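You operate a simulated robot arm through the tools that you are given. There is no shell and no other tool.

Carry out the task below with a simulated robot arm. There is one attempt and no reset: what you move stays moved.

TASK
Move the black coupler to the yellow port and run the pump at 3 bar.
Fine: pump off and its gauge at nought before the coupler moves; pump on after.

Only the result counts: the job must be done as asked and must still hold three seconds after the hand-in. Knocking over, shifting, dropping, spilling or breaking anything else fails it.

THE ROBOT
A 7-joint arm with a fingered hand, fixed in place. Base frame: the origin is on the floor under the middle of its stand, x ahead of it, y to its left, z up; the work surface is at about z = 0.9. Units: m, degrees, N and s.
It reaches about 1.085 m from its shoulder. Its first joint turns from -166.0 to 166.0 degrees. Payload 3.7 kg.
The tool frame sits at the grasp point between the pads (the TCP): z along the fingers, y along the line on which they close. The tips reach 0.025 m beyond it. The gripper opens to 0.088 m; its body begins 0.029 m behind the TCP. The gripper is a hand of 5 fingers: y runs from the thumb to the fingers, the wrist lies at [-0.013, -0.106, -0.174] in the tool frame, and closing takes about 1.5 s.
Orientation is told as [roll, pitch, yaw] about the base's x, y, z axes, in that order, counted from this pose: with the fingers straight down and the wrist toward the robot, the tool's x, y and z point along [0, 1, 0], [1, 0, 0] and [0, 0, -1] of the base frame.

THE INTERFACE
- The arm moves only by the tool jog_arm. Its argument "steps" is a list of rows, each a list of 7 numbers: the opening, from 0 (shut) to 1 (fully open), then the shift along the base's x, y, z in units of 200 mm (1.0 is 200 mm), then the turn, a rotation vector about the base's x, y, z in units of 60 degrees (1.0 is 60 degrees). In form: [[claw, dx, dy, dz, rx, ry, rz], ...]. A call has 1 to 20 rows; each row is the pose to reach, as a shift and turn from the pose commanded when the call began. A call with a number of a shift or a turn outside -1 to 1 is refused whole. Rows are played at 5 a second. More than 0.05 m and 8.6 degrees between two rows, or a gripper value outside its range, and nothing of the call is played. A pose out of reach is approached as far as the arm can. The call stops where the force on the tool passes 80 N (or 10 N more than at its start, if that is more) or the arm is blocked; 0.2 s more then pass. The fingers move at their own pace (about 0.108 m/s each) and stop on an object; they squeeze with about 28 N. The grip force told is the motor's: it shows also when the fingers shut on nothing. Time passes only in rows, and 0.2 s behind the last, so rows that repeat a pose let the fingers close. The reply holds the time, the measured pose of the TCP, the force on the tool along the base axes, the opening and the grip force, in the units named above and with some noise, with the torque about the TCP (base axes, N m) and any sound that the robot's microphone picked up.
- Cameras (640 x 400 px; columns grow to the right, rows downward): "scene" is fixed at [0.3987, -0.5008, 1.7303]; the picture's right is [0.95, -0.30, 0.00], its down [-0.16, -0.52, -0.84] and it looks along [0.25, 0.80, -0.55] (base axes); focal length 361 px, centre (320, 200). "wrist" rides on the gripper at [0.059, -0.079, -0.105] in the tool frame; the picture's right is [-0.73, 0.32, -0.61], its down [-0.62, -0.68, 0.38] and it looks along [-0.29, 0.66, 0.70] (tool axes); focal length 234 px, centre (320, 200). There is no depth. A picture from a camera that has moved, and an enlarged one, comes with that camera's place and axes in the base frame and with its lens.
- capture(camera): a new picture of that camera. It takes no simulated time.
- set_grasp(shape): the hand has 5 fingers and takes this shape, open, in about a second: jaw (thumb against the fingers, like two jaws); tri (thumb and two fingers); tip (a fingertip pinch); poke (one finger out to press); point (the index stretched); flat (the hand flat); cup (the hand cupped); fist (a fist). The gripper value then closes the fingers along that shape, each until it touches; the sizes above hold for jaw. It gives what a move gives, with no picture.
- zoom(camera, box): a new picture of the part [left, top, right, bottom] of that camera's present view, enlarged. It takes no simulated time.
- finish_job(): hands the job in; it is judged then, once.

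Nothing tells you positions but the pictures and the camera data. Unless the task says otherwise, let go and move clear before handing in.

The tools are called after "Request:" as name(argument=value, ...) on one line, values as JSON. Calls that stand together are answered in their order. jog_arm: Moves the arm, as the interface text tells. Its arguments: {"type":"object","properties":{"steps":{"type":"array","items":{"type":"array","items":{"type":"number"}}}},"required":["steps"]} The other tools are called the same way: set_grasp (shape) gives the hand a shape; capture (camera) takes a picture; zoom (camera, box) takes an enlarged picture of a part of a camera's view; finish_job () hands the job in.

At the start:

```text
t: 0.0
eef_pos: [0.5154, 0.3231, 1.2534]
orientation: [0.0, 0.0, 0.0]
force: [1.0, -0.2, -0.1]
wrist_torque: [0.0, 0.02, 0.01]
opening: 0.0877
grip_force: 0.0
shape: jaw
```

scene: 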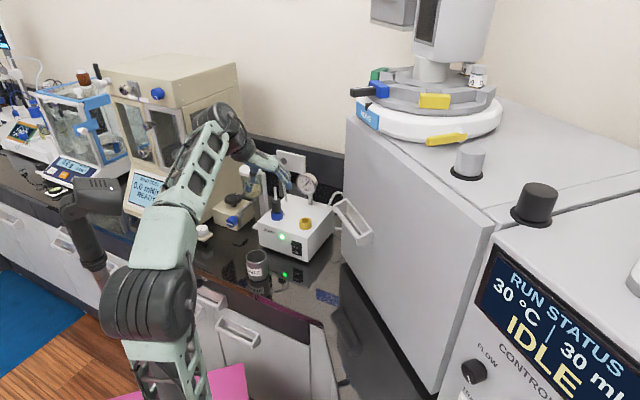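
wrist: 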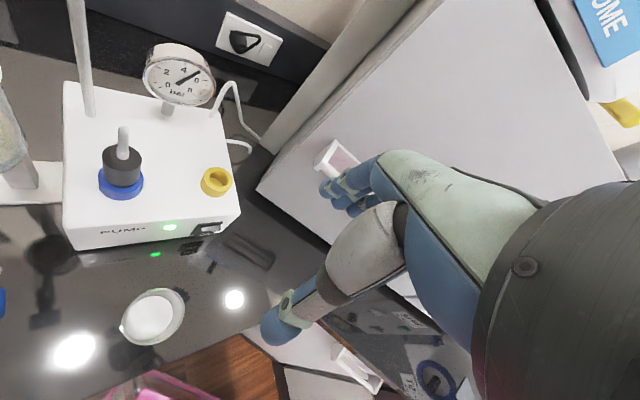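

I see a white pump box with a black coupler on its blue port, a yellow port beside it, a gauge, and a switch on the front. I'll zoom in for detail before moving.

Request:
zoom(camera="scene", box=[220, 150, 380, 290])

Request:
zoom(camera="wrist", box=[40, 0, 300, 270])

```text
2.86 times, centred on (300, 220) of scene
camera zoom: at [0.3987, -0.5008, 1.7303], right [0.95, -0.3, 0.0], down [-0.16, -0.52, -0.84], along [0.25, 0.8, -0.55], focal length 1031 px, centre (377, 143)
```

zoom: 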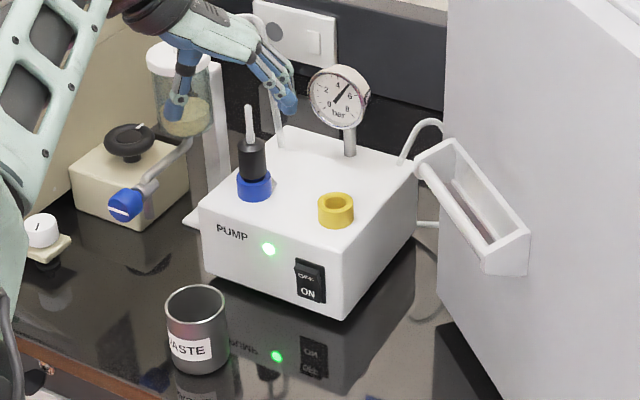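

```text
1.48 times, centred on (170, 135) of wrist
camera zoom: at [0.4355, 0.3816, 1.3583], right [0.32, -0.73, 0.61], down [-0.68, -0.62, -0.38], along [0.66, -0.29, -0.7], focal length 347 px, centre (542, 296)
```

zoom: 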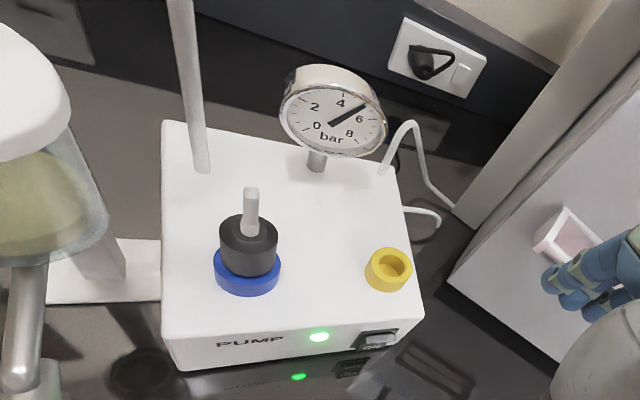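

The pump appears to be on (green lamp, gauge around 5), with the OFF/ON rocker on its front. I'll look at nearby devices closely to find out what sets the pressure and where the obstacles are.

Request:
zoom(camera="scene", box=[240, 170, 340, 232])

Request:
zoom(camera="scene", box=[180, 150, 280, 250])

Request:
zoom(camera="scene", box=[0, 30, 240, 240])

Request:
zoom(camera="scene", box=[250, 220, 350, 290])

Request:
zoom(camera="wrist", box=[130, 30, 270, 120])

Request:
zoom(camera="wrist", box=[60, 110, 270, 270])

Request:
zoom(camera="scene", box=[430, 200, 640, 400])

```text
6.40 times, centred on (290, 201) of scene
camera zoom: at [0.3987, -0.5008, 1.7303], right [0.95, -0.3, 0.0], down [-0.16, -0.52, -0.84], along [0.25, 0.8, -0.55], focal length 2309 px, centre (512, 194)
```

zoom: 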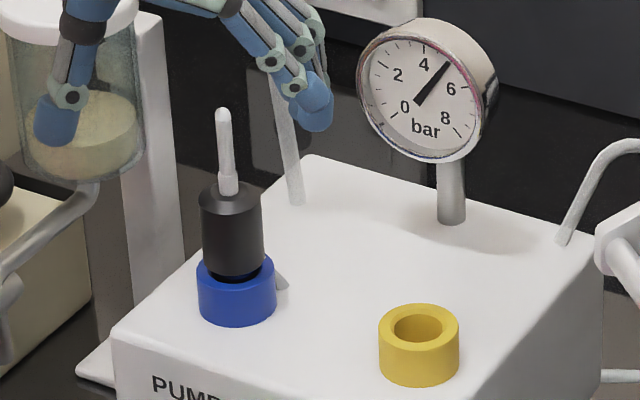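

```text
4.00 times, centred on (230, 200) of scene
camera zoom: at [0.3987, -0.5008, 1.7303], right [0.95, -0.3, 0.0], down [-0.16, -0.52, -0.84], along [0.25, 0.8, -0.55], focal length 1443 px, centre (680, 200)
```

zoom: 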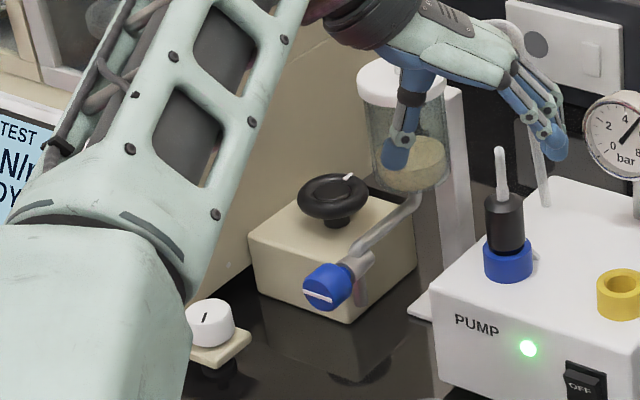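

```text
1.90 times, centred on (120, 135) of scene
camera zoom: at [0.3987, -0.5008, 1.7303], right [0.95, -0.3, 0.0], down [-0.16, -0.52, -0.84], along [0.25, 0.8, -0.55], focal length 687 px, centre (701, 324)
```

zoom: 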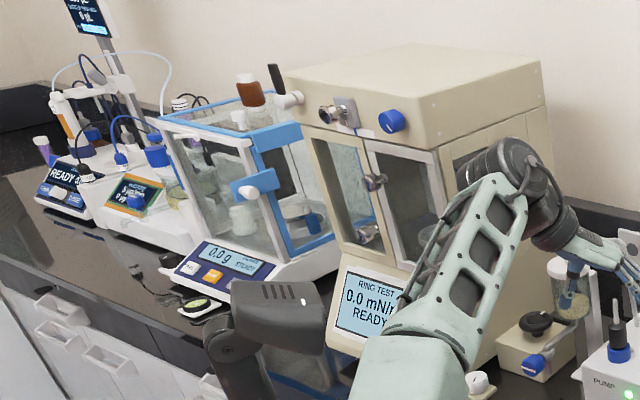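

```text
5.71 times, centred on (300, 255) of scene
camera zoom: at [0.3987, -0.5008, 1.7303], right [0.95, -0.3, 0.0], down [-0.16, -0.52, -0.84], along [0.25, 0.8, -0.55], focal length 2062 px, centre (434, -114)
```

zoom: 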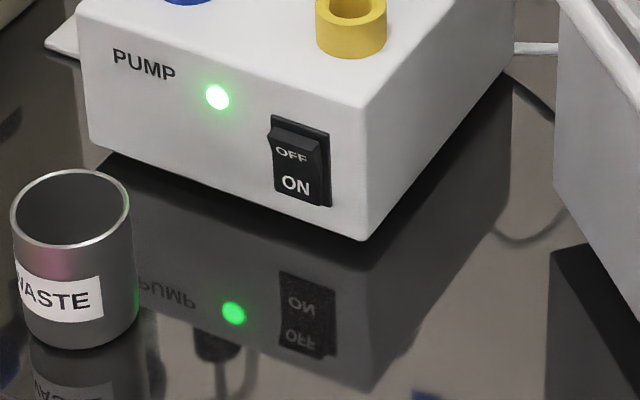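

```text
4.44 times, centred on (200, 75) of wrist
camera zoom: at [0.4355, 0.3816, 1.3583], right [0.32, -0.73, 0.61], down [-0.68, -0.62, -0.38], along [0.66, -0.29, -0.7], focal length 1041 px, centre (853, 756)
```

zoom: 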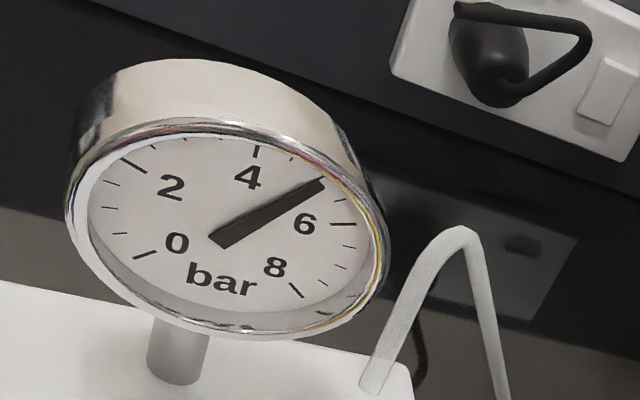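

```text
2.50 times, centred on (165, 190) of wrist
camera zoom: at [0.4355, 0.3816, 1.3583], right [0.32, -0.73, 0.61], down [-0.68, -0.62, -0.38], along [0.66, -0.29, -0.7], focal length 585 px, centre (708, 225)
```

zoom: 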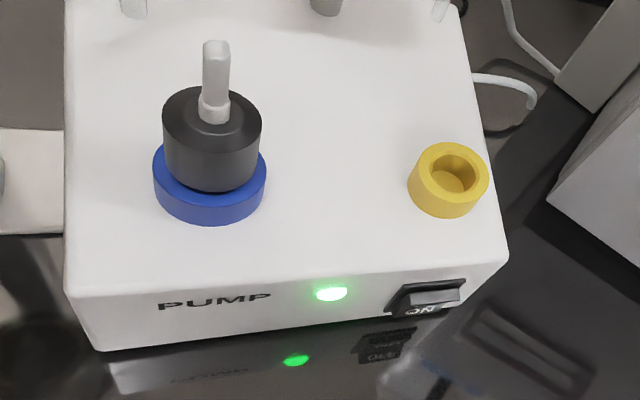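

```text
2.00 times, centred on (535, 300) of scene
camera zoom: at [0.3987, -0.5008, 1.7303], right [0.95, -0.3, 0.0], down [-0.16, -0.52, -0.84], along [0.25, 0.8, -0.55], focal length 722 px, centre (-110, 0)
```

zoom: 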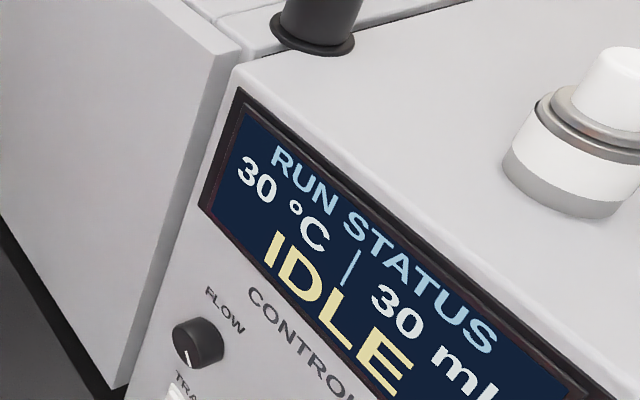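

The coupler is a black body with a thin grey spigot in the blue port at about (0.557, 0.486). The yellow port is near (0.637, 0.411) and the rocker near (0.593, 0.374, 0.965). ON looks pressed in and the gauge reads about 5 bar. I'll shape the hand for poking to see where the finger lies.

Request:
set_grasp(shape="poke")

```text
t: 0.9
eef_pos: [0.5144, 0.3248, 1.2543]
orientation: [0.0, 0.0, 0.1]
force: [1.0, -0.2, 0.2]
wrist_torque: [-0.01, 0.0, 0.01]
opening: 0.0
grip_force: 0.1
shape: poke
```

The hand is in the poke shape. I'll take pictures to find the fingertip relative to the TCP.

Request:
capture(camera="wrist")

Request:
zoom(camera="scene", box=[200, 110, 340, 220])

```text
taken
camera wrist: at [0.4355, 0.3816, 1.3583], right [0.32, -0.73, 0.61], down [-0.68, -0.62, -0.38], along [0.66, -0.29, -0.7], focal length 234 px, centre (320, 200)
```

wrist: 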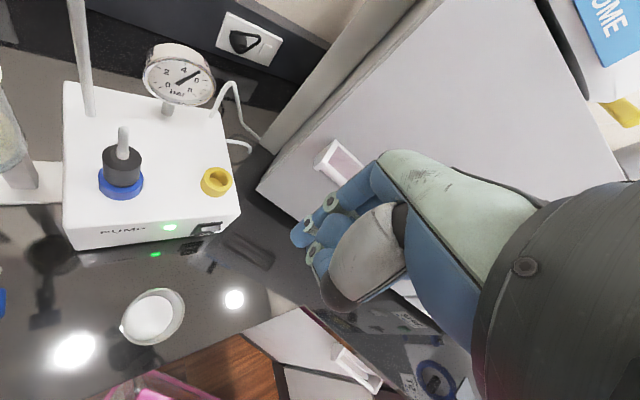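

```text
3.64 times, centred on (270, 165) of scene
camera zoom: at [0.3987, -0.5008, 1.7303], right [0.95, -0.3, 0.0], down [-0.16, -0.52, -0.84], along [0.25, 0.8, -0.55], focal length 1312 px, centre (502, 327)
```

zoom: 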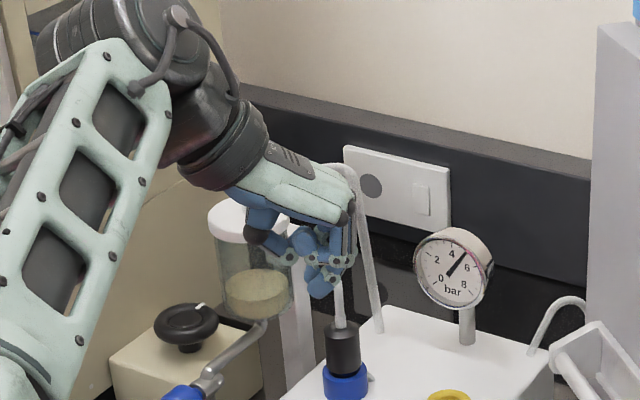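

Request:
zoom(camera="wrist", box=[270, 140, 430, 320])

Request:
zoom(camera="scene", box=[240, 140, 300, 200])

```text
2.22 times, centred on (350, 230) of wrist
camera zoom: at [0.4355, 0.3816, 1.3583], right [0.32, -0.73, 0.61], down [-0.68, -0.62, -0.38], along [0.66, -0.29, -0.7], focal length 520 px, centre (253, 133)
```

zoom: 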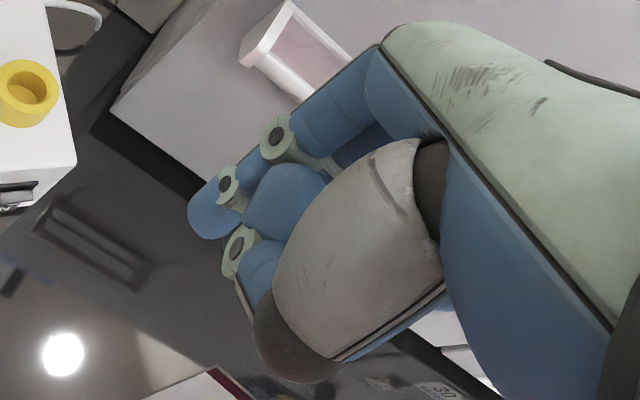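

```text
6.67 times, centred on (270, 170) of scene
camera zoom: at [0.3987, -0.5008, 1.7303], right [0.95, -0.3, 0.0], down [-0.16, -0.52, -0.84], along [0.25, 0.8, -0.55], focal length 2405 px, centre (653, 400)
```

zoom: 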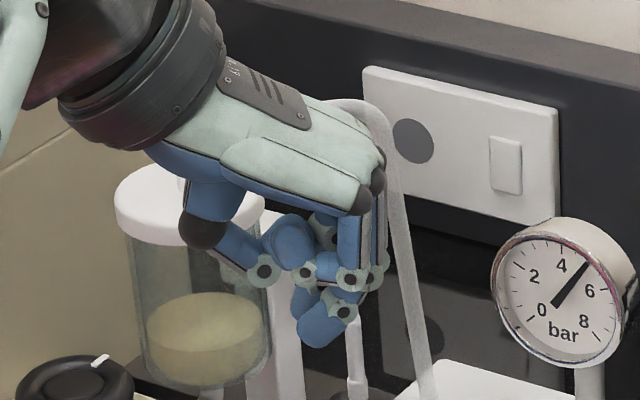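

The index finger is extended, with its tip about 28 mm beyond the TCP. I'll yaw the hand to face the pump front and come down partway in front of the switch, well clear of the waste cup at about (0.464, 0.365).

Request:
jog_arm(steps=[[1, 0.01, -0.02, -0.07, 0, 0, 0.124], [1, 0.02, -0.04, -0.14, 0, 0, 0.248], [1, 0.03, -0.06, -0.21, 0, 0, 0.372], [1, 0.04, -0.08, -0.28, 0, 0, 0.496], [1, 0.05, -0.1, -0.35, 0, 0, 0.62], [1, 0.06, -0.12, -0.42, 0, 0, 0.744], [1, 0.06, -0.125, -0.5, 0, 0, 0.867]])

```text
t: 2.5
eef_pos: [0.5262, 0.298, 1.1555]
orientation: [0.1, 0.0, 52.1]
force: [-0.7, 0.3, -0.5]
wrist_torque: [-0.01, 0.04, 0.01]
opening: 0.0003
grip_force: 0.0
shape: poke
```

Yaw is done. Now I'll tilt the fingers forward 45 degrees toward the pump front at this safe height.

Request:
jog_arm(steps=[[1, 0, 0, 0, 0.0985, -0.077, 0], [1, 0, 0, 0, 0.197, -0.154, 0], [1, 0, 0, 0, 0.2955, -0.231, 0], [1, 0, 0, 0, 0.394, -0.308, 0], [1, 0, 0, 0, 0.4925, -0.385, 0], [1, 0, 0, 0, 0.591, -0.462, 0]])

Request:
capture(camera="wrist")

Request:
capture(camera="scene")

```text
t: 3.9
eef_pos: [0.5268, 0.3002, 1.1539]
orientation: [0.0, -45.1, 52.1]
force: [0.1, 0.1, 0.7]
wrist_torque: [-0.03, 0.02, -0.01]
opening: 0.0001
grip_force: 0.0
shape: poke
```

```text
taken
camera wrist: at [0.4002, 0.2319, 1.1715], right [0.45, -0.61, 0.66], down [0.36, -0.55, -0.75], along [0.82, 0.58, -0.03], focal length 234 px, centre (320, 200)
```

wrist: 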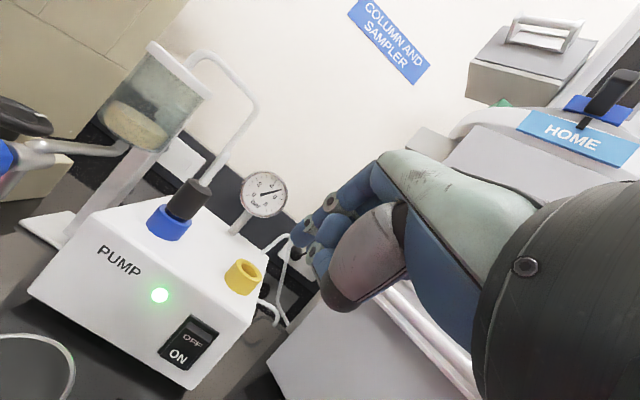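

```text
taken
```

scene: 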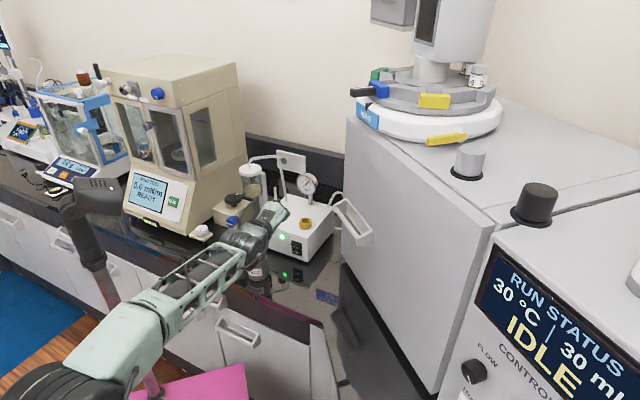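

Good view of the pump. I'll zoom in on the switch and the coupler from here, to refine their positions.

Request:
zoom(camera="wrist", box=[100, 240, 290, 390])

Request:
zoom(camera="wrist", box=[110, 150, 310, 300])

Request:
zoom(camera="wrist", box=[0, 30, 280, 260])

Request:
zoom(camera="scene", box=[210, 150, 380, 290])

```text
2.67 times, centred on (195, 315) of wrist
camera zoom: at [0.4002, 0.2319, 1.1715], right [0.45, -0.61, 0.66], down [0.36, -0.55, -0.75], along [0.82, 0.58, -0.03], focal length 624 px, centre (653, -107)
```

zoom: 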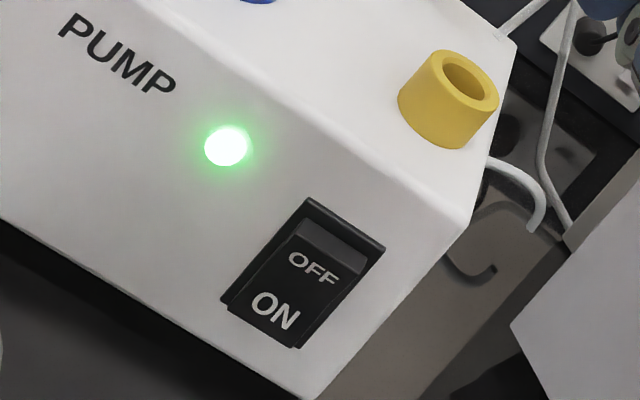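

```text
2.67 times, centred on (210, 225) of wrist
camera zoom: at [0.4002, 0.2319, 1.1715], right [0.45, -0.61, 0.66], down [0.36, -0.55, -0.75], along [0.82, 0.58, -0.03], focal length 624 px, centre (613, 133)
```

zoom: 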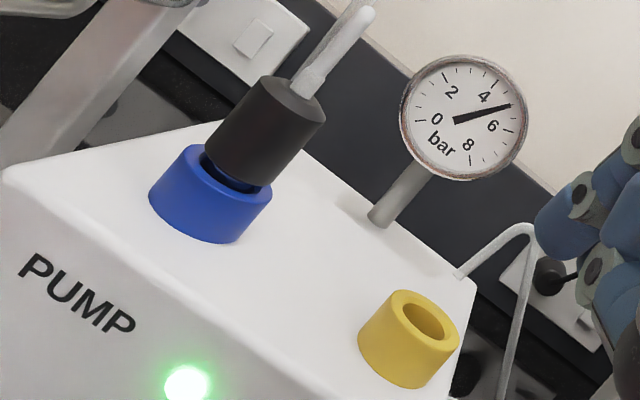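

```text
1.74 times, centred on (140, 145) of wrist
camera zoom: at [0.4002, 0.2319, 1.1715], right [0.45, -0.61, 0.66], down [0.36, -0.55, -0.75], along [0.82, 0.58, -0.03], focal length 407 px, centre (633, 296)
```

zoom: 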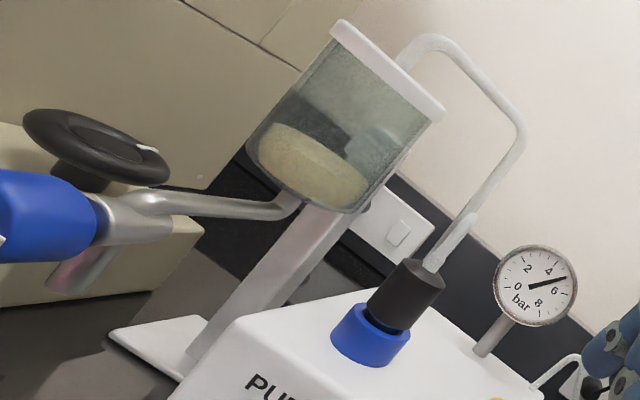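

```text
2.86 times, centred on (295, 220) of scene
camera zoom: at [0.3987, -0.5008, 1.7303], right [0.95, -0.3, 0.0], down [-0.16, -0.52, -0.84], along [0.25, 0.8, -0.55], focal length 1031 px, centre (391, 143)
```

zoom: 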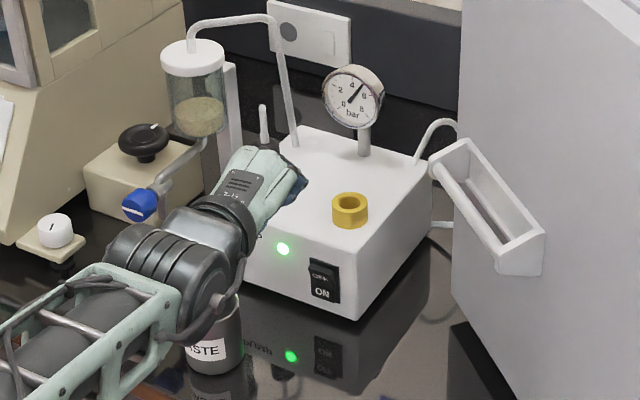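

The OFF half is at about (0.588, 0.370, 0.972). I'll lower the fingertip to about 5 cm in front of it.

Request:
jog_arm(steps=[[1, 0, 0, -0.14, 0, 0, 0], [1, 0, 0, -0.28, 0, 0, 0], [1, 0, 0, -0.42, 0, 0, 0], [1, 0.02, 0.01, -0.56, 0, 0, 0], [1, 0.05, 0.03, -0.7, 0, 0, 0], [1, 0.079, 0.057, -0.818, 0, 0, 0]])

Request:
capture(camera="wrist")

Request:
zoom(camera="scene", box=[230, 180, 350, 290])

```text
t: 5.3
eef_pos: [0.5457, 0.3078, 0.9895]
orientation: [0.1, -45.1, 52.1]
force: [-0.3, 0.8, 0.4]
wrist_torque: [-0.03, 0.0, 0.0]
opening: 0.0
grip_force: 0.0
shape: poke
```

```text
taken
camera wrist: at [0.4181, 0.2408, 1.007], right [0.45, -0.61, 0.66], down [0.36, -0.55, -0.75], along [0.82, 0.58, -0.03], focal length 234 px, centre (320, 200)
```

wrist: 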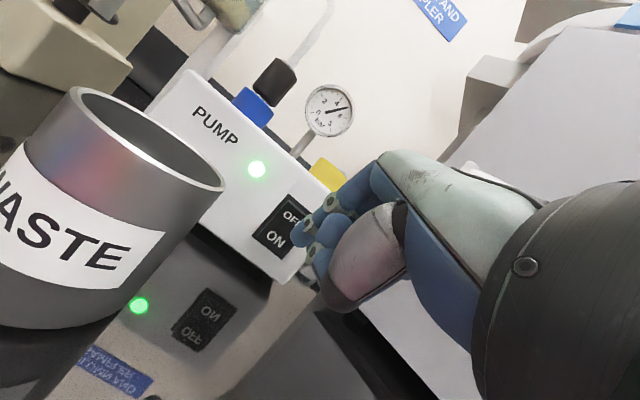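

```text
3.64 times, centred on (290, 235) of scene
camera zoom: at [0.3987, -0.5008, 1.7303], right [0.95, -0.3, 0.0], down [-0.16, -0.52, -0.84], along [0.25, 0.8, -0.55], focal length 1312 px, centre (429, 73)
```

zoom: 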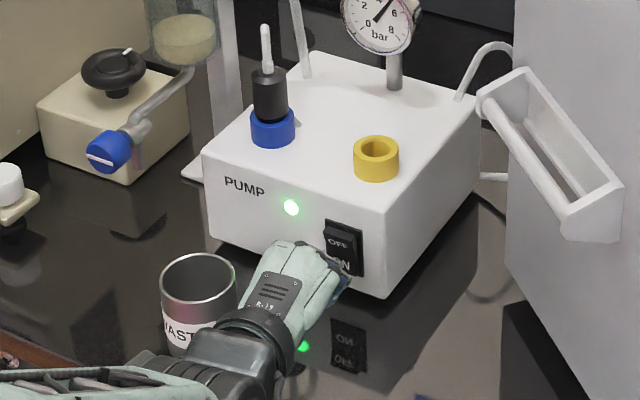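

Request:
zoom(camera="wrist", box=[230, 160, 390, 300])

Request:
zoom(camera="scene", box=[290, 220, 350, 270])

```text
2.86 times, centred on (310, 230) of wrist
camera zoom: at [0.4181, 0.2408, 1.007], right [0.45, -0.61, 0.66], down [0.36, -0.55, -0.75], along [0.82, 0.58, -0.03], focal length 669 px, centre (349, 114)
```

zoom: 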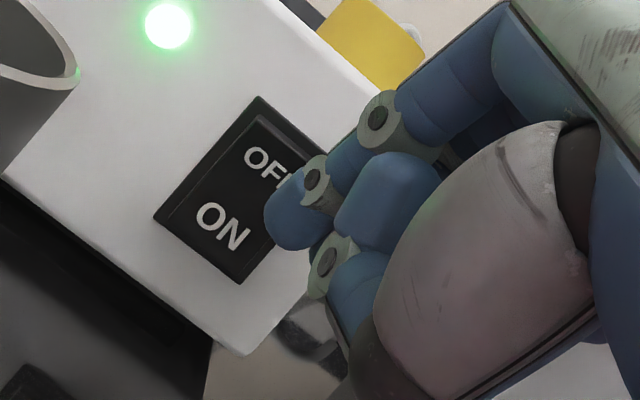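

```text
8.00 times, centred on (320, 245) of scene
camera zoom: at [0.3987, -0.5008, 1.7303], right [0.95, -0.3, 0.0], down [-0.16, -0.52, -0.84], along [0.25, 0.8, -0.55], focal length 2886 px, centre (320, -160)
```

zoom: 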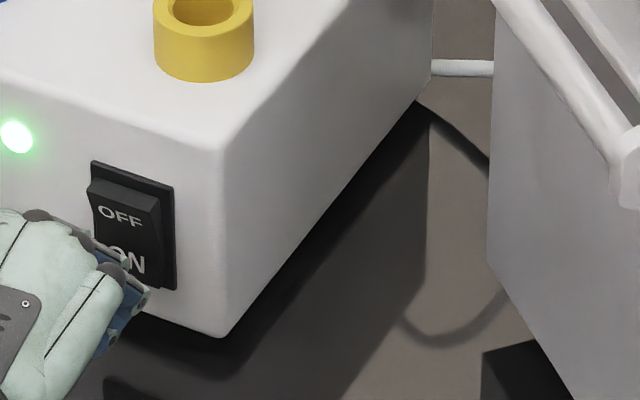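

The fingertip is about 4–5 cm from the OFF half and lined up with it. I'll move it in most of the way and check.

Request:
jog_arm(steps=[[1, 0.03, 0.033, 0, 0, 0, 0], [1, 0.06, 0.066, 0, 0, 0, 0], [1, 0.09, 0.1, 0, 0, 0, 0], [1, 0.1215, 0.133, 0, 0, 0, 0]])

Request:
zoom(camera="wrist", box=[230, 160, 390, 300])

Request:
zoom(camera="scene", box=[290, 220, 350, 270])

```text
t: 6.3
eef_pos: [0.5673, 0.3377, 0.9903]
orientation: [0.0, -45.1, 52.1]
force: [-0.5, -0.1, 0.6]
wrist_torque: [0.01, -0.01, 0.0]
opening: 0.0001
grip_force: 0.1
shape: poke
```

```text
2.86 times, centred on (310, 230) of wrist
camera zoom: at [0.442, 0.2688, 1.0077], right [0.45, -0.6, 0.66], down [0.36, -0.55, -0.75], along [0.82, 0.58, -0.03], focal length 669 px, centre (349, 114)
```

zoom: 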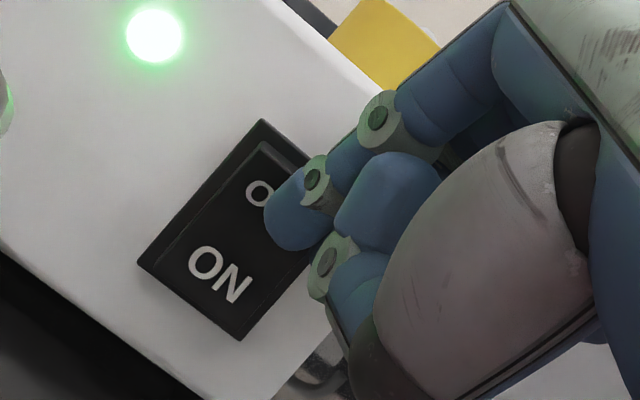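

```text
8.00 times, centred on (320, 245) of scene
camera zoom: at [0.3987, -0.5008, 1.7303], right [0.95, -0.3, 0.0], down [-0.16, -0.52, -0.84], along [0.25, 0.8, -0.55], focal length 2886 px, centre (320, -160)
```

zoom: 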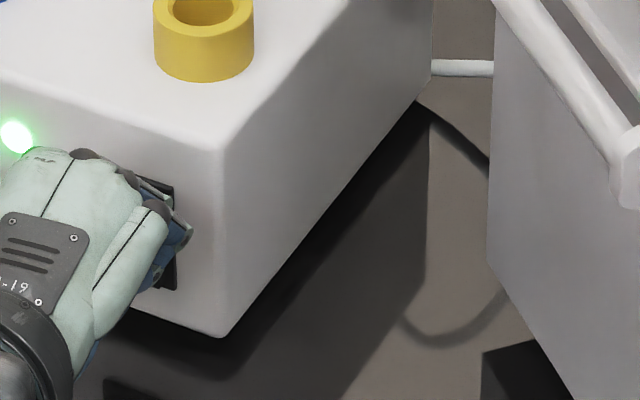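

The tip is just in front of OFF. I'll press forward in small steps and then check the lamp.

Request:
jog_arm(steps=[[1, 0.01, 0.0115, 0, 0, 0, 0], [1, 0.02, 0.023, 0, 0, 0, 0], [1, 0.03, 0.034, 0, 0, 0, 0], [1, 0.04, 0.045, 0, 0, 0, 0], [1, 0.05, 0.056, 0, 0, 0, 0]])

Request:
zoom(camera="wrist", box=[230, 160, 390, 300])

```text
t: 7.5
eef_pos: [0.5764, 0.3485, 0.9913]
orientation: [-0.1, -45.1, 52.1]
force: [0.1, -0.2, 0.2]
wrist_torque: [0.0, 0.02, 0.0]
opening: 0.0004
grip_force: 0.1
shape: poke
```

```text
2.86 times, centred on (310, 230) of wrist
camera zoom: at [0.45, 0.2812, 1.0081], right [0.45, -0.6, 0.66], down [0.36, -0.55, -0.75], along [0.82, 0.58, -0.03], focal length 669 px, centre (349, 114)
```

zoom: 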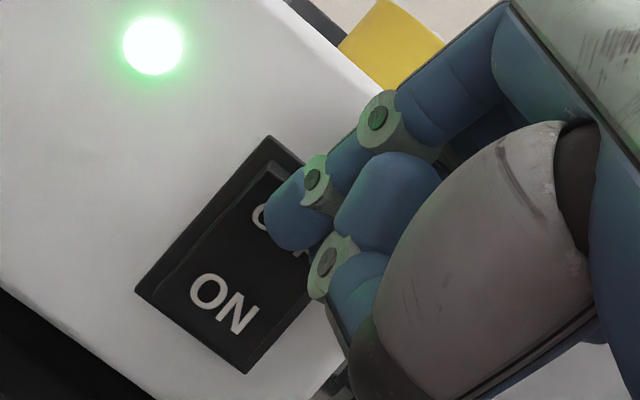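

No contact yet; I'll continue pressing in 2 mm steps.

Request:
jog_arm(steps=[[1, 0.007, 0.007, 0, 0, 0, 0], [1, 0.014, 0.014, 0, 0, 0, 0], [1, 0.021, 0.021, 0, 0, 0, 0], [1, 0.028, 0.028, 0, 0, 0, 0]])

Request:
zoom(camera="wrist", box=[230, 160, 390, 300])

```text
t: 8.5
eef_pos: [0.582, 0.3541, 0.9915]
orientation: [-0.2, -45.0, 52.1]
force: [-5.0, -3.4, 0.9]
wrist_torque: [-0.03, 0.04, -0.02]
opening: 0.0
grip_force: 0.1
shape: poke
```

```text
2.86 times, centred on (310, 230) of wrist
camera zoom: at [0.4552, 0.2867, 1.0081], right [0.45, -0.6, 0.66], down [0.36, -0.55, -0.75], along [0.82, 0.58, -0.03], focal length 669 px, centre (349, 114)
```

zoom: 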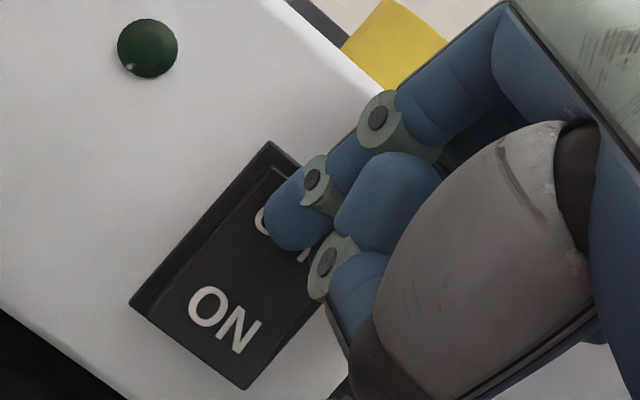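

The lamp has gone out, so the pump is off. I'll back away and watch the gauge.

Request:
jog_arm(steps=[[1, -0.06, -0.075, 0, 0, 0, 0], [1, -0.12, -0.15, 0, 0, 0, 0], [1, -0.18, -0.225, 0, 0, 0, 0], [1, -0.24, -0.3, 0, 0, 0, 0], [1, -0.24, -0.32, 0.15, 0, 0, 0], [1, -0.24, -0.34, 0.3, 0, 0, 0], [1, -0.24, -0.36, 0.5, 0, 0, 0], [1, -0.24, -0.38, 0.7, 0, 0, 0]])

Request:
capture(camera="wrist")

Request:
zoom(camera="scene", box=[220, 150, 380, 290])

Request:
zoom(camera="scene", box=[285, 165, 335, 205])

```text
t: 10.3
eef_pos: [0.5332, 0.2764, 1.1283]
orientation: [-0.1, -45.0, 52.1]
force: [-0.4, -0.5, 0.1]
wrist_torque: [0.0, 0.01, 0.0]
opening: 0.0
grip_force: 0.0
shape: poke
```

```text
taken
camera wrist: at [0.4078, 0.2092, 1.1469], right [0.45, -0.6, 0.66], down [0.36, -0.55, -0.75], along [0.82, 0.58, -0.03], focal length 234 px, centre (320, 200)
```

wrist: 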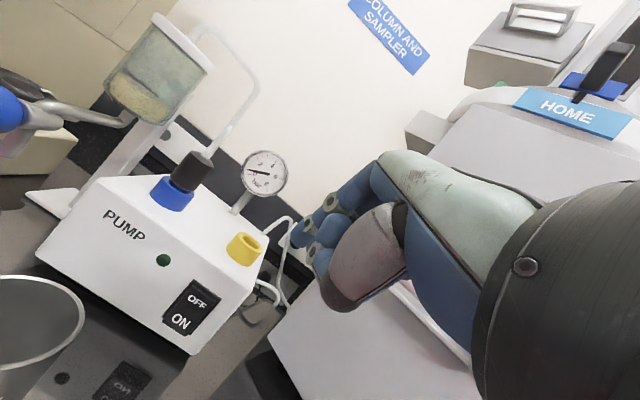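

```text
2.86 times, centred on (300, 220) of scene
camera zoom: at [0.3987, -0.5008, 1.7303], right [0.95, -0.3, 0.0], down [-0.16, -0.52, -0.84], along [0.25, 0.8, -0.55], focal length 1031 px, centre (377, 143)
```

zoom: 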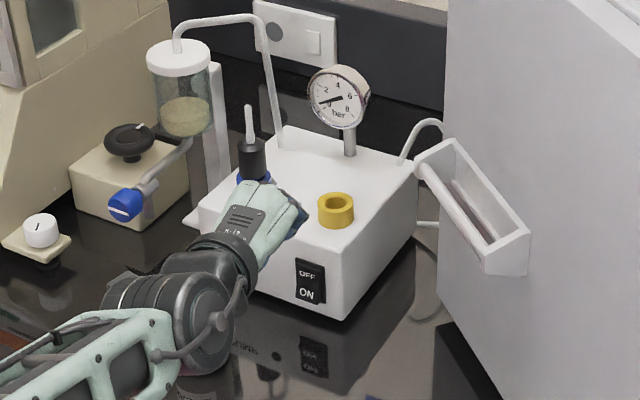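

```text
10.00 times, centred on (310, 185) of scene
camera zoom: at [0.3987, -0.5008, 1.7303], right [0.95, -0.3, 0.0], down [-0.16, -0.52, -0.84], along [0.25, 0.8, -0.55], focal length 3608 px, centre (420, 350)
```

zoom: 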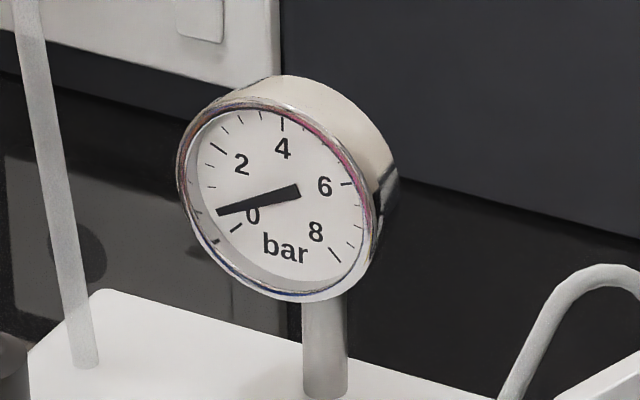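

The gauge is already falling toward zero. While it bleeds down, I'll look closely at the coupler and ports for any latch or key.

Request:
zoom(camera="wrist", box=[140, 110, 280, 270])

Request:
zoom(camera="scene", box=[265, 170, 325, 215])

Request:
set_grasp(shape="tri")

```text
2.50 times, centred on (210, 190) of wrist
camera zoom: at [0.4078, 0.2092, 1.1469], right [0.45, -0.6, 0.66], down [0.36, -0.55, -0.75], along [0.82, 0.58, -0.03], focal length 585 px, centre (595, 225)
```

zoom: 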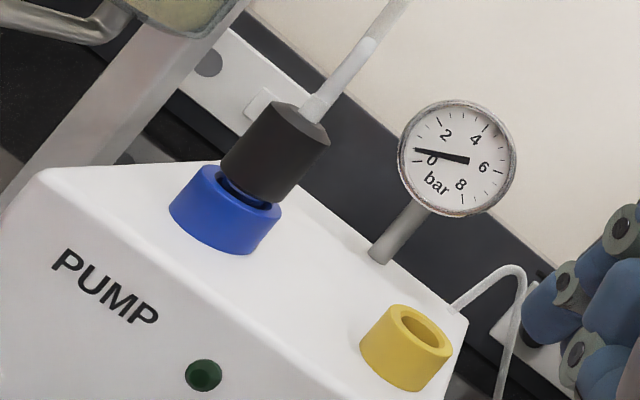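

```text
8.89 times, centred on (295, 192) of scene
camera zoom: at [0.3987, -0.5008, 1.7303], right [0.95, -0.3, 0.0], down [-0.16, -0.52, -0.84], along [0.25, 0.8, -0.55], focal length 3207 px, centre (542, 267)
```

zoom: 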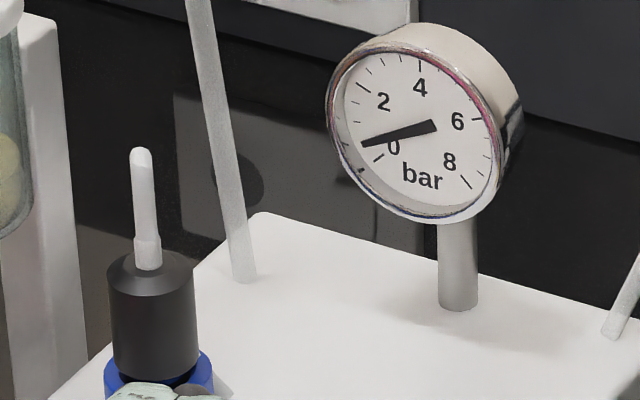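

```text
t: 11.2
eef_pos: [0.534, 0.2761, 1.1298]
orientation: [0.0, -45.0, 52.1]
force: [0.4, -0.1, 0.5]
wrist_torque: [0.0, 0.0, 0.02]
opening: 0.0876
grip_force: 0.0
shape: tri
```

Request:
capture(camera="wrist")

Request:
zoom(camera="scene", box=[240, 170, 330, 250])

```text
taken
camera wrist: at [0.4079, 0.2092, 1.1464], right [0.45, -0.6, 0.66], down [0.36, -0.55, -0.75], along [0.82, 0.58, -0.03], focal length 234 px, centre (320, 200)
```

wrist: 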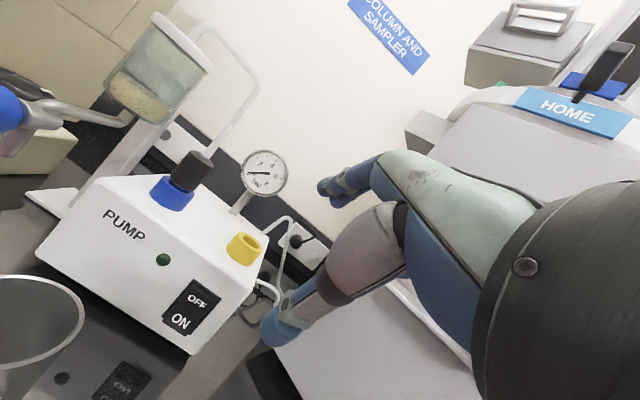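

```text
5.00 times, centred on (285, 210) of scene
camera zoom: at [0.3987, -0.5008, 1.7303], right [0.95, -0.3, 0.0], down [-0.16, -0.52, -0.84], along [0.25, 0.8, -0.55], focal length 1804 px, centre (495, 150)
```

zoom: 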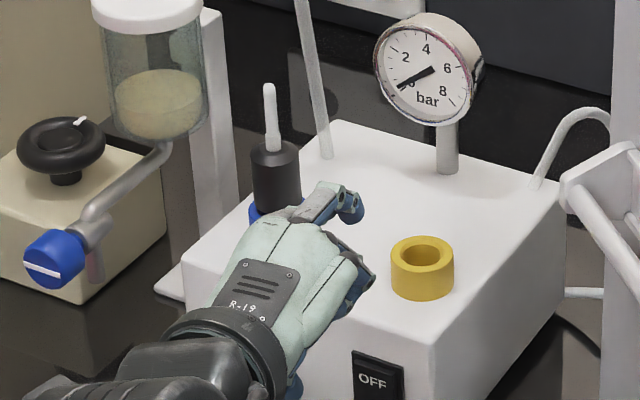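

The gauge is near zero, and the index sits on the hand's +x side. So I'll turn the hand 90° about its own axis: index up, thumb left, fingers right, tilted 45° down. That should grip the black body from the front with the spigot clear of the palm.

Request:
jog_arm(steps=[[1, 0, 0, 0.02, 0.054, 0.07, -0.088], [1, 0, 0, 0.04, 0.108, 0.14, -0.177], [1, 0, 0, 0.06, 0.163, 0.209, -0.265], [1, 0, 0, 0.08, 0.217, 0.279, -0.353], [1, 0, 0, 0.1, 0.271, 0.349, -0.442], [1, 0, 0, 0.1, 0.3255, 0.4185, -0.53]])

Request:
zoom(camera="scene", box=[285, 165, 335, 205])

Request:
capture(camera="scene")

```text
t: 12.6
eef_pos: [0.5331, 0.2767, 1.1512]
orientation: [35.4, -29.9, -2.8]
force: [0.3, -0.6, -0.9]
wrist_torque: [-0.01, -0.04, 0.01]
opening: 0.0879
grip_force: 0.1
shape: tri
```

```text
10.00 times, centred on (310, 185) of scene
camera zoom: at [0.3987, -0.5008, 1.7303], right [0.95, -0.3, 0.0], down [-0.16, -0.52, -0.84], along [0.25, 0.8, -0.55], focal length 3608 px, centre (420, 350)
```

zoom: 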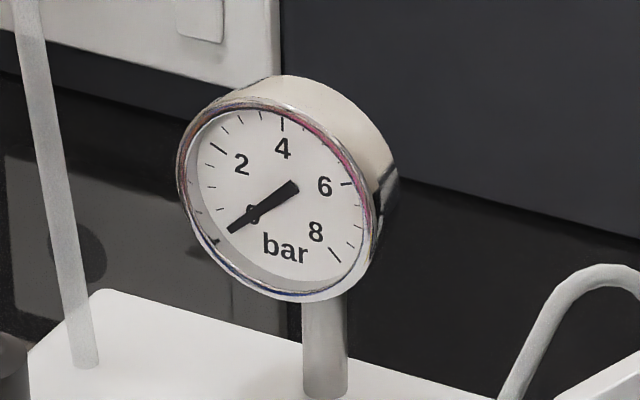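

```text
taken
```

scene: 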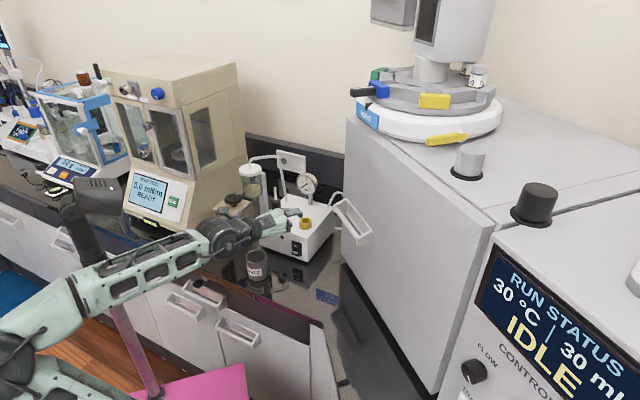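

The gauge needle is now at zero. I'll finish the second half of the hand turn.

Request:
jog_arm(steps=[[1, 0, 0, 0, 0.054, 0.07, -0.088], [1, 0, 0, 0, 0.108, 0.14, -0.177], [1, 0, 0, 0, 0.163, 0.209, -0.265], [1, 0, 0, 0, 0.217, 0.279, -0.353], [1, 0, 0, 0, 0.271, 0.349, -0.442], [1, 0, 0, 0, 0.3255, 0.4185, -0.53]])

Request:
capture(camera="wrist")

Request:
capture(camera="scene")

```text
t: 14.0
eef_pos: [0.5242, 0.2665, 1.1426]
orientation: [44.8, 1.9, -37.3]
force: [-0.8, -0.1, 0.9]
wrist_torque: [0.02, -0.02, -0.01]
opening: 0.088
grip_force: 0.0
shape: tri
```

```text
taken
camera wrist: at [0.4458, 0.2854, 1.2602], right [-0.32, -0.94, -0.09], down [-0.67, 0.29, -0.69], along [0.67, -0.16, -0.72], focal length 234 px, centre (320, 200)
```

wrist: 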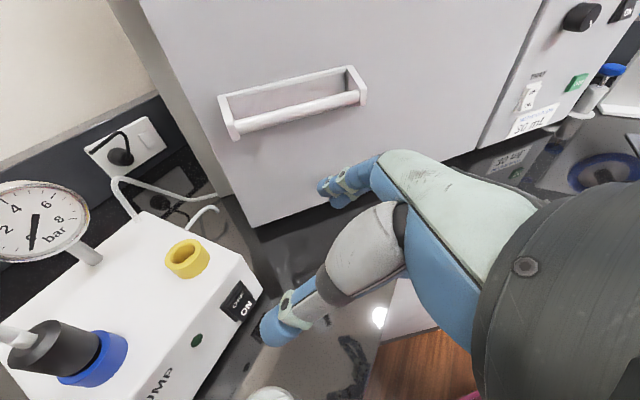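

```text
taken
```

scene: 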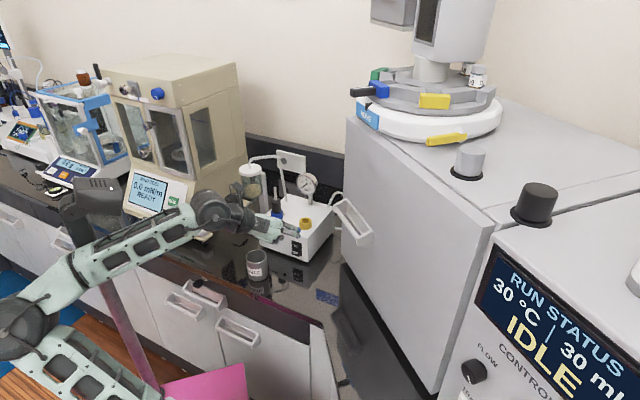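

The pose is about 1 cm off what I commanded, so I'll hold still briefly to see whether it's lag or a joint limit.

Request:
jog_arm(steps=[[1, 0, 0, 0, 0, 0, 0], [1, 0, 0, 0, 0, 0, 0]])

Request:
zoom(camera="scene", box=[0, 150, 350, 400])

```text
t: 14.6
eef_pos: [0.5254, 0.2681, 1.1469]
orientation: [45.1, 1.9, -37.2]
force: [-0.2, 1.0, 1.1]
wrist_torque: [-0.04, -0.01, 0.0]
opening: 0.088
grip_force: 0.2
shape: tri
```

```text
1.60 times, centred on (175, 275) of scene
camera zoom: at [0.3987, -0.5008, 1.7303], right [0.95, -0.3, 0.0], down [-0.16, -0.52, -0.84], along [0.25, 0.8, -0.55], focal length 577 px, centre (552, 80)
```

zoom: 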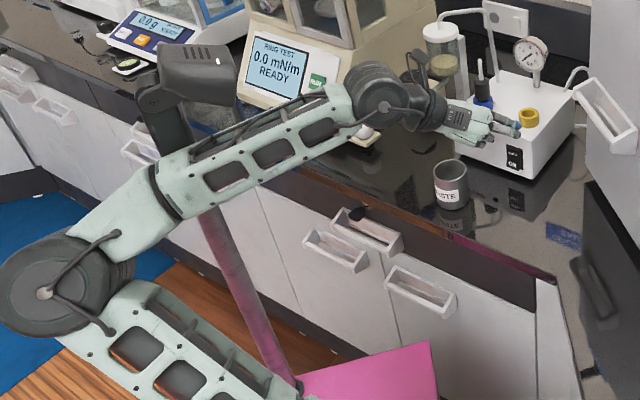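

The arm is close to a joint limit here, with about 2° and 8 mm of error. I'll try yawing the approach 12° counter-clockwise to see whether that relieves it.

Request:
jog_arm(steps=[[1, 0, 0, 0, 0, 0, 0.1], [1, 0, 0, 0, 0, 0, 0.2], [1, 0, 0, 0, 0, 0, 0.2]])

```text
t: 15.4
eef_pos: [0.5327, 0.2778, 1.1512]
orientation: [44.9, 0.0, -25.7]
force: [-0.6, -0.7, -0.6]
wrist_torque: [-0.03, 0.0, -0.03]
opening: 0.0878
grip_force: 0.0
shape: tri
```

That cleared the error: the pose now matches the command, facing about 64°. Before going in, I'll test-close the three fingers in free air to see where the pads meet.

Request:
jog_arm(steps=[[0.35, 0, 0, 0, 0, 0, 0], [0.35, 0, 0, 0, 0, 0, 0], [0.35, 0, 0, 0, 0, 0, 0], [0.35, 0, 0, 0, 0, 0, 0]])

Request:
zoom(camera="wrist", box=[220, 120, 440, 380])

Request:
zoom(camera="scene", box=[240, 180, 340, 260])

```text
t: 16.4
eef_pos: [0.5331, 0.2783, 1.1528]
orientation: [44.9, 0.0, -25.9]
force: [0.1, 0.0, -0.1]
wrist_torque: [0.03, -0.02, 0.0]
opening: 0.031
grip_force: 0.0
shape: tri
```

```text
1.54 times, centred on (330, 250) of wrist
camera zoom: at [0.4486, 0.2818, 1.2667], right [-0.12, -0.99, -0.08], down [-0.69, 0.14, -0.71], along [0.72, -0.03, -0.7], focal length 360 px, centre (305, 123)
```

zoom: 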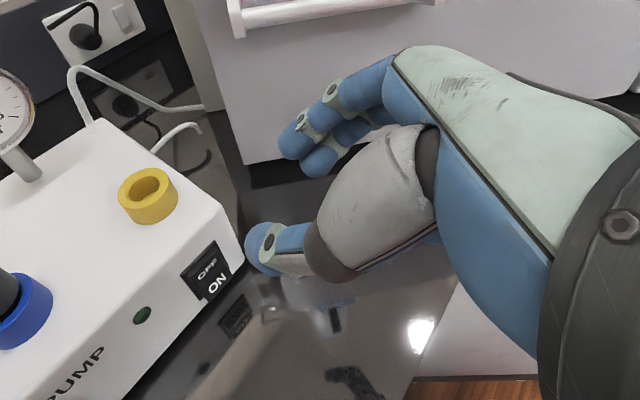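

```text
5.00 times, centred on (290, 220) of scene
camera zoom: at [0.3987, -0.5008, 1.7303], right [0.95, -0.3, 0.0], down [-0.16, -0.52, -0.84], along [0.25, 0.8, -0.55], focal length 1804 px, centre (470, 100)
```

zoom: 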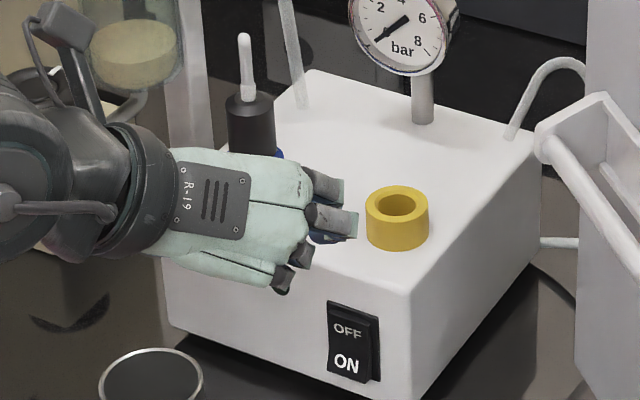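

The three-finger pads meet cleanly around the TCP, and the spigot path stays outside the hand. I'll move to a pre-grasp point about 9 cm back along the finger axis, with the fingers about half open.

Request:
jog_arm(steps=[[0.5, -0.007, 0.148, 0.02, 0, 0, 0], [0.5, -0.014, 0.296, 0.02, 0, 0, 0], [0.5, -0.021, 0.444, 0.0, 0, 0, 0], [0.5, -0.028, 0.592, -0.04, 0, 0, 0], [0.5, -0.035, 0.74, -0.09, 0, 0, 0], [0.5, -0.035, 0.74, -0.09, 0, 0, 0]])

Request:
capture(camera="wrist")

Request:
zoom(camera="scene", box=[200, 140, 350, 250])

```text
t: 18.0
eef_pos: [0.5614, 0.3925, 1.1405]
orientation: [46.4, 6.7, -26.7]
force: [0.6, -1.3, -0.2]
wrist_torque: [0.04, 0.01, 0.1]
opening: 0.0438
grip_force: 0.0
shape: tri
stopped in row 6: the arm was blocked; the commanded pose is now the measured one
```

```text
taken
camera wrist: at [0.4876, 0.3885, 1.2629], right [-0.15, -0.98, -0.14], down [-0.75, 0.21, -0.63], along [0.65, 0.01, -0.76], focal length 234 px, centre (320, 200)
```

wrist: 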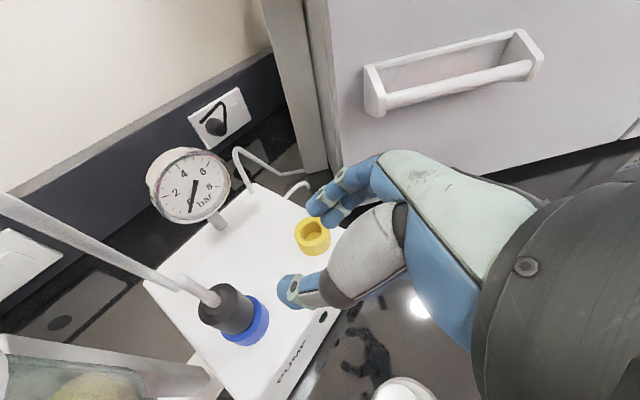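

```text
3.64 times, centred on (275, 195) of scene
camera zoom: at [0.3987, -0.5008, 1.7303], right [0.95, -0.3, 0.0], down [-0.16, -0.52, -0.84], along [0.25, 0.8, -0.55], focal length 1312 px, centre (484, 218)
```

zoom: 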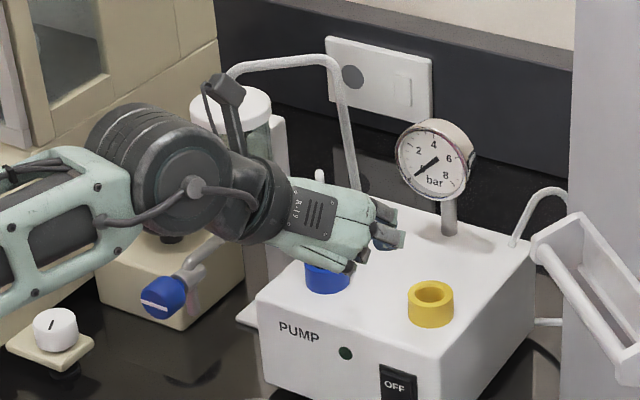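

The arm hit a joint limit with this heading; tool force is small and the jar hasn't moved. I'll back off and turn the approach to face straight along +y, which also gives more room from the glass jar.

Request:
jog_arm(steps=[[0.5, 0, -0.1, 0.03, 0, 0, 0.09], [0.5, -0.03, -0.2, 0.06, 0, 0, 0.18], [0.5, -0.06, -0.3, 0.06, 0, 0, 0.27], [0.5, -0.09, -0.35, 0.06, 0, 0, 0.36], [0.5, -0.1, -0.35, 0.06, 0, 0, 0.445], [0.5, -0.1, -0.35, 0.06, 0, 0, 0.445]])

Request:
capture(camera="scene")

```text
t: 19.4
eef_pos: [0.5385, 0.3244, 1.1528]
orientation: [46.3, 6.3, 0.3]
force: [-0.5, 0.3, 0.8]
wrist_torque: [0.0, -0.02, -0.03]
opening: 0.0438
grip_force: 0.0
shape: tri
```

```text
taken
```

scene: 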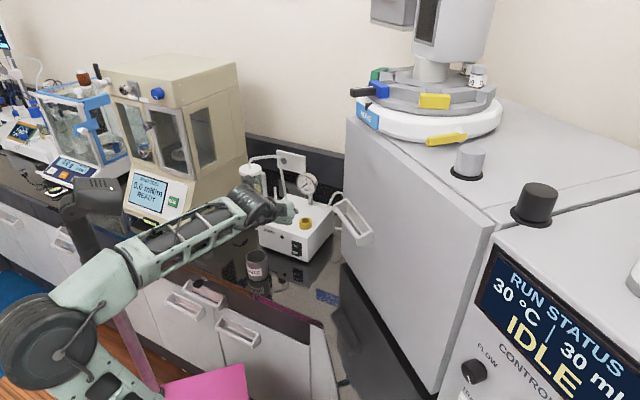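

Request:
jog_arm(steps=[[0.5, 0, 0, 0, 0, -0.05, 0.05], [0.5, 0, 0, 0, 0, -0.1, 0.1], [0.5, 0, 0, 0, 0, -0.1, 0.167], [0.5, 0, 0, 0, 0, -0.1, 0.167]])

Request:
capture(camera="wrist")

```text
t: 20.4
eef_pos: [0.5385, 0.327, 1.1522]
orientation: [45.7, 0.3, 10.3]
force: [-0.3, -0.3, 0.7]
wrist_torque: [0.01, 0.02, 0.02]
opening: 0.0438
grip_force: 0.0
shape: tri
```

```text
taken
camera wrist: at [0.4679, 0.2772, 1.2674], right [0.49, -0.87, -0.1], down [-0.64, -0.28, -0.71], along [0.59, 0.41, -0.7], focal length 234 px, centre (320, 200)
```

wrist: 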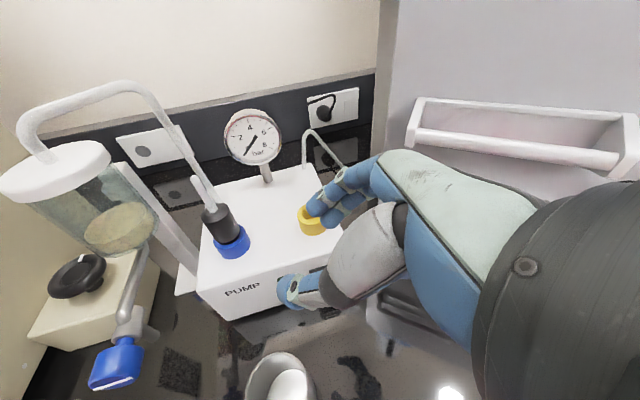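

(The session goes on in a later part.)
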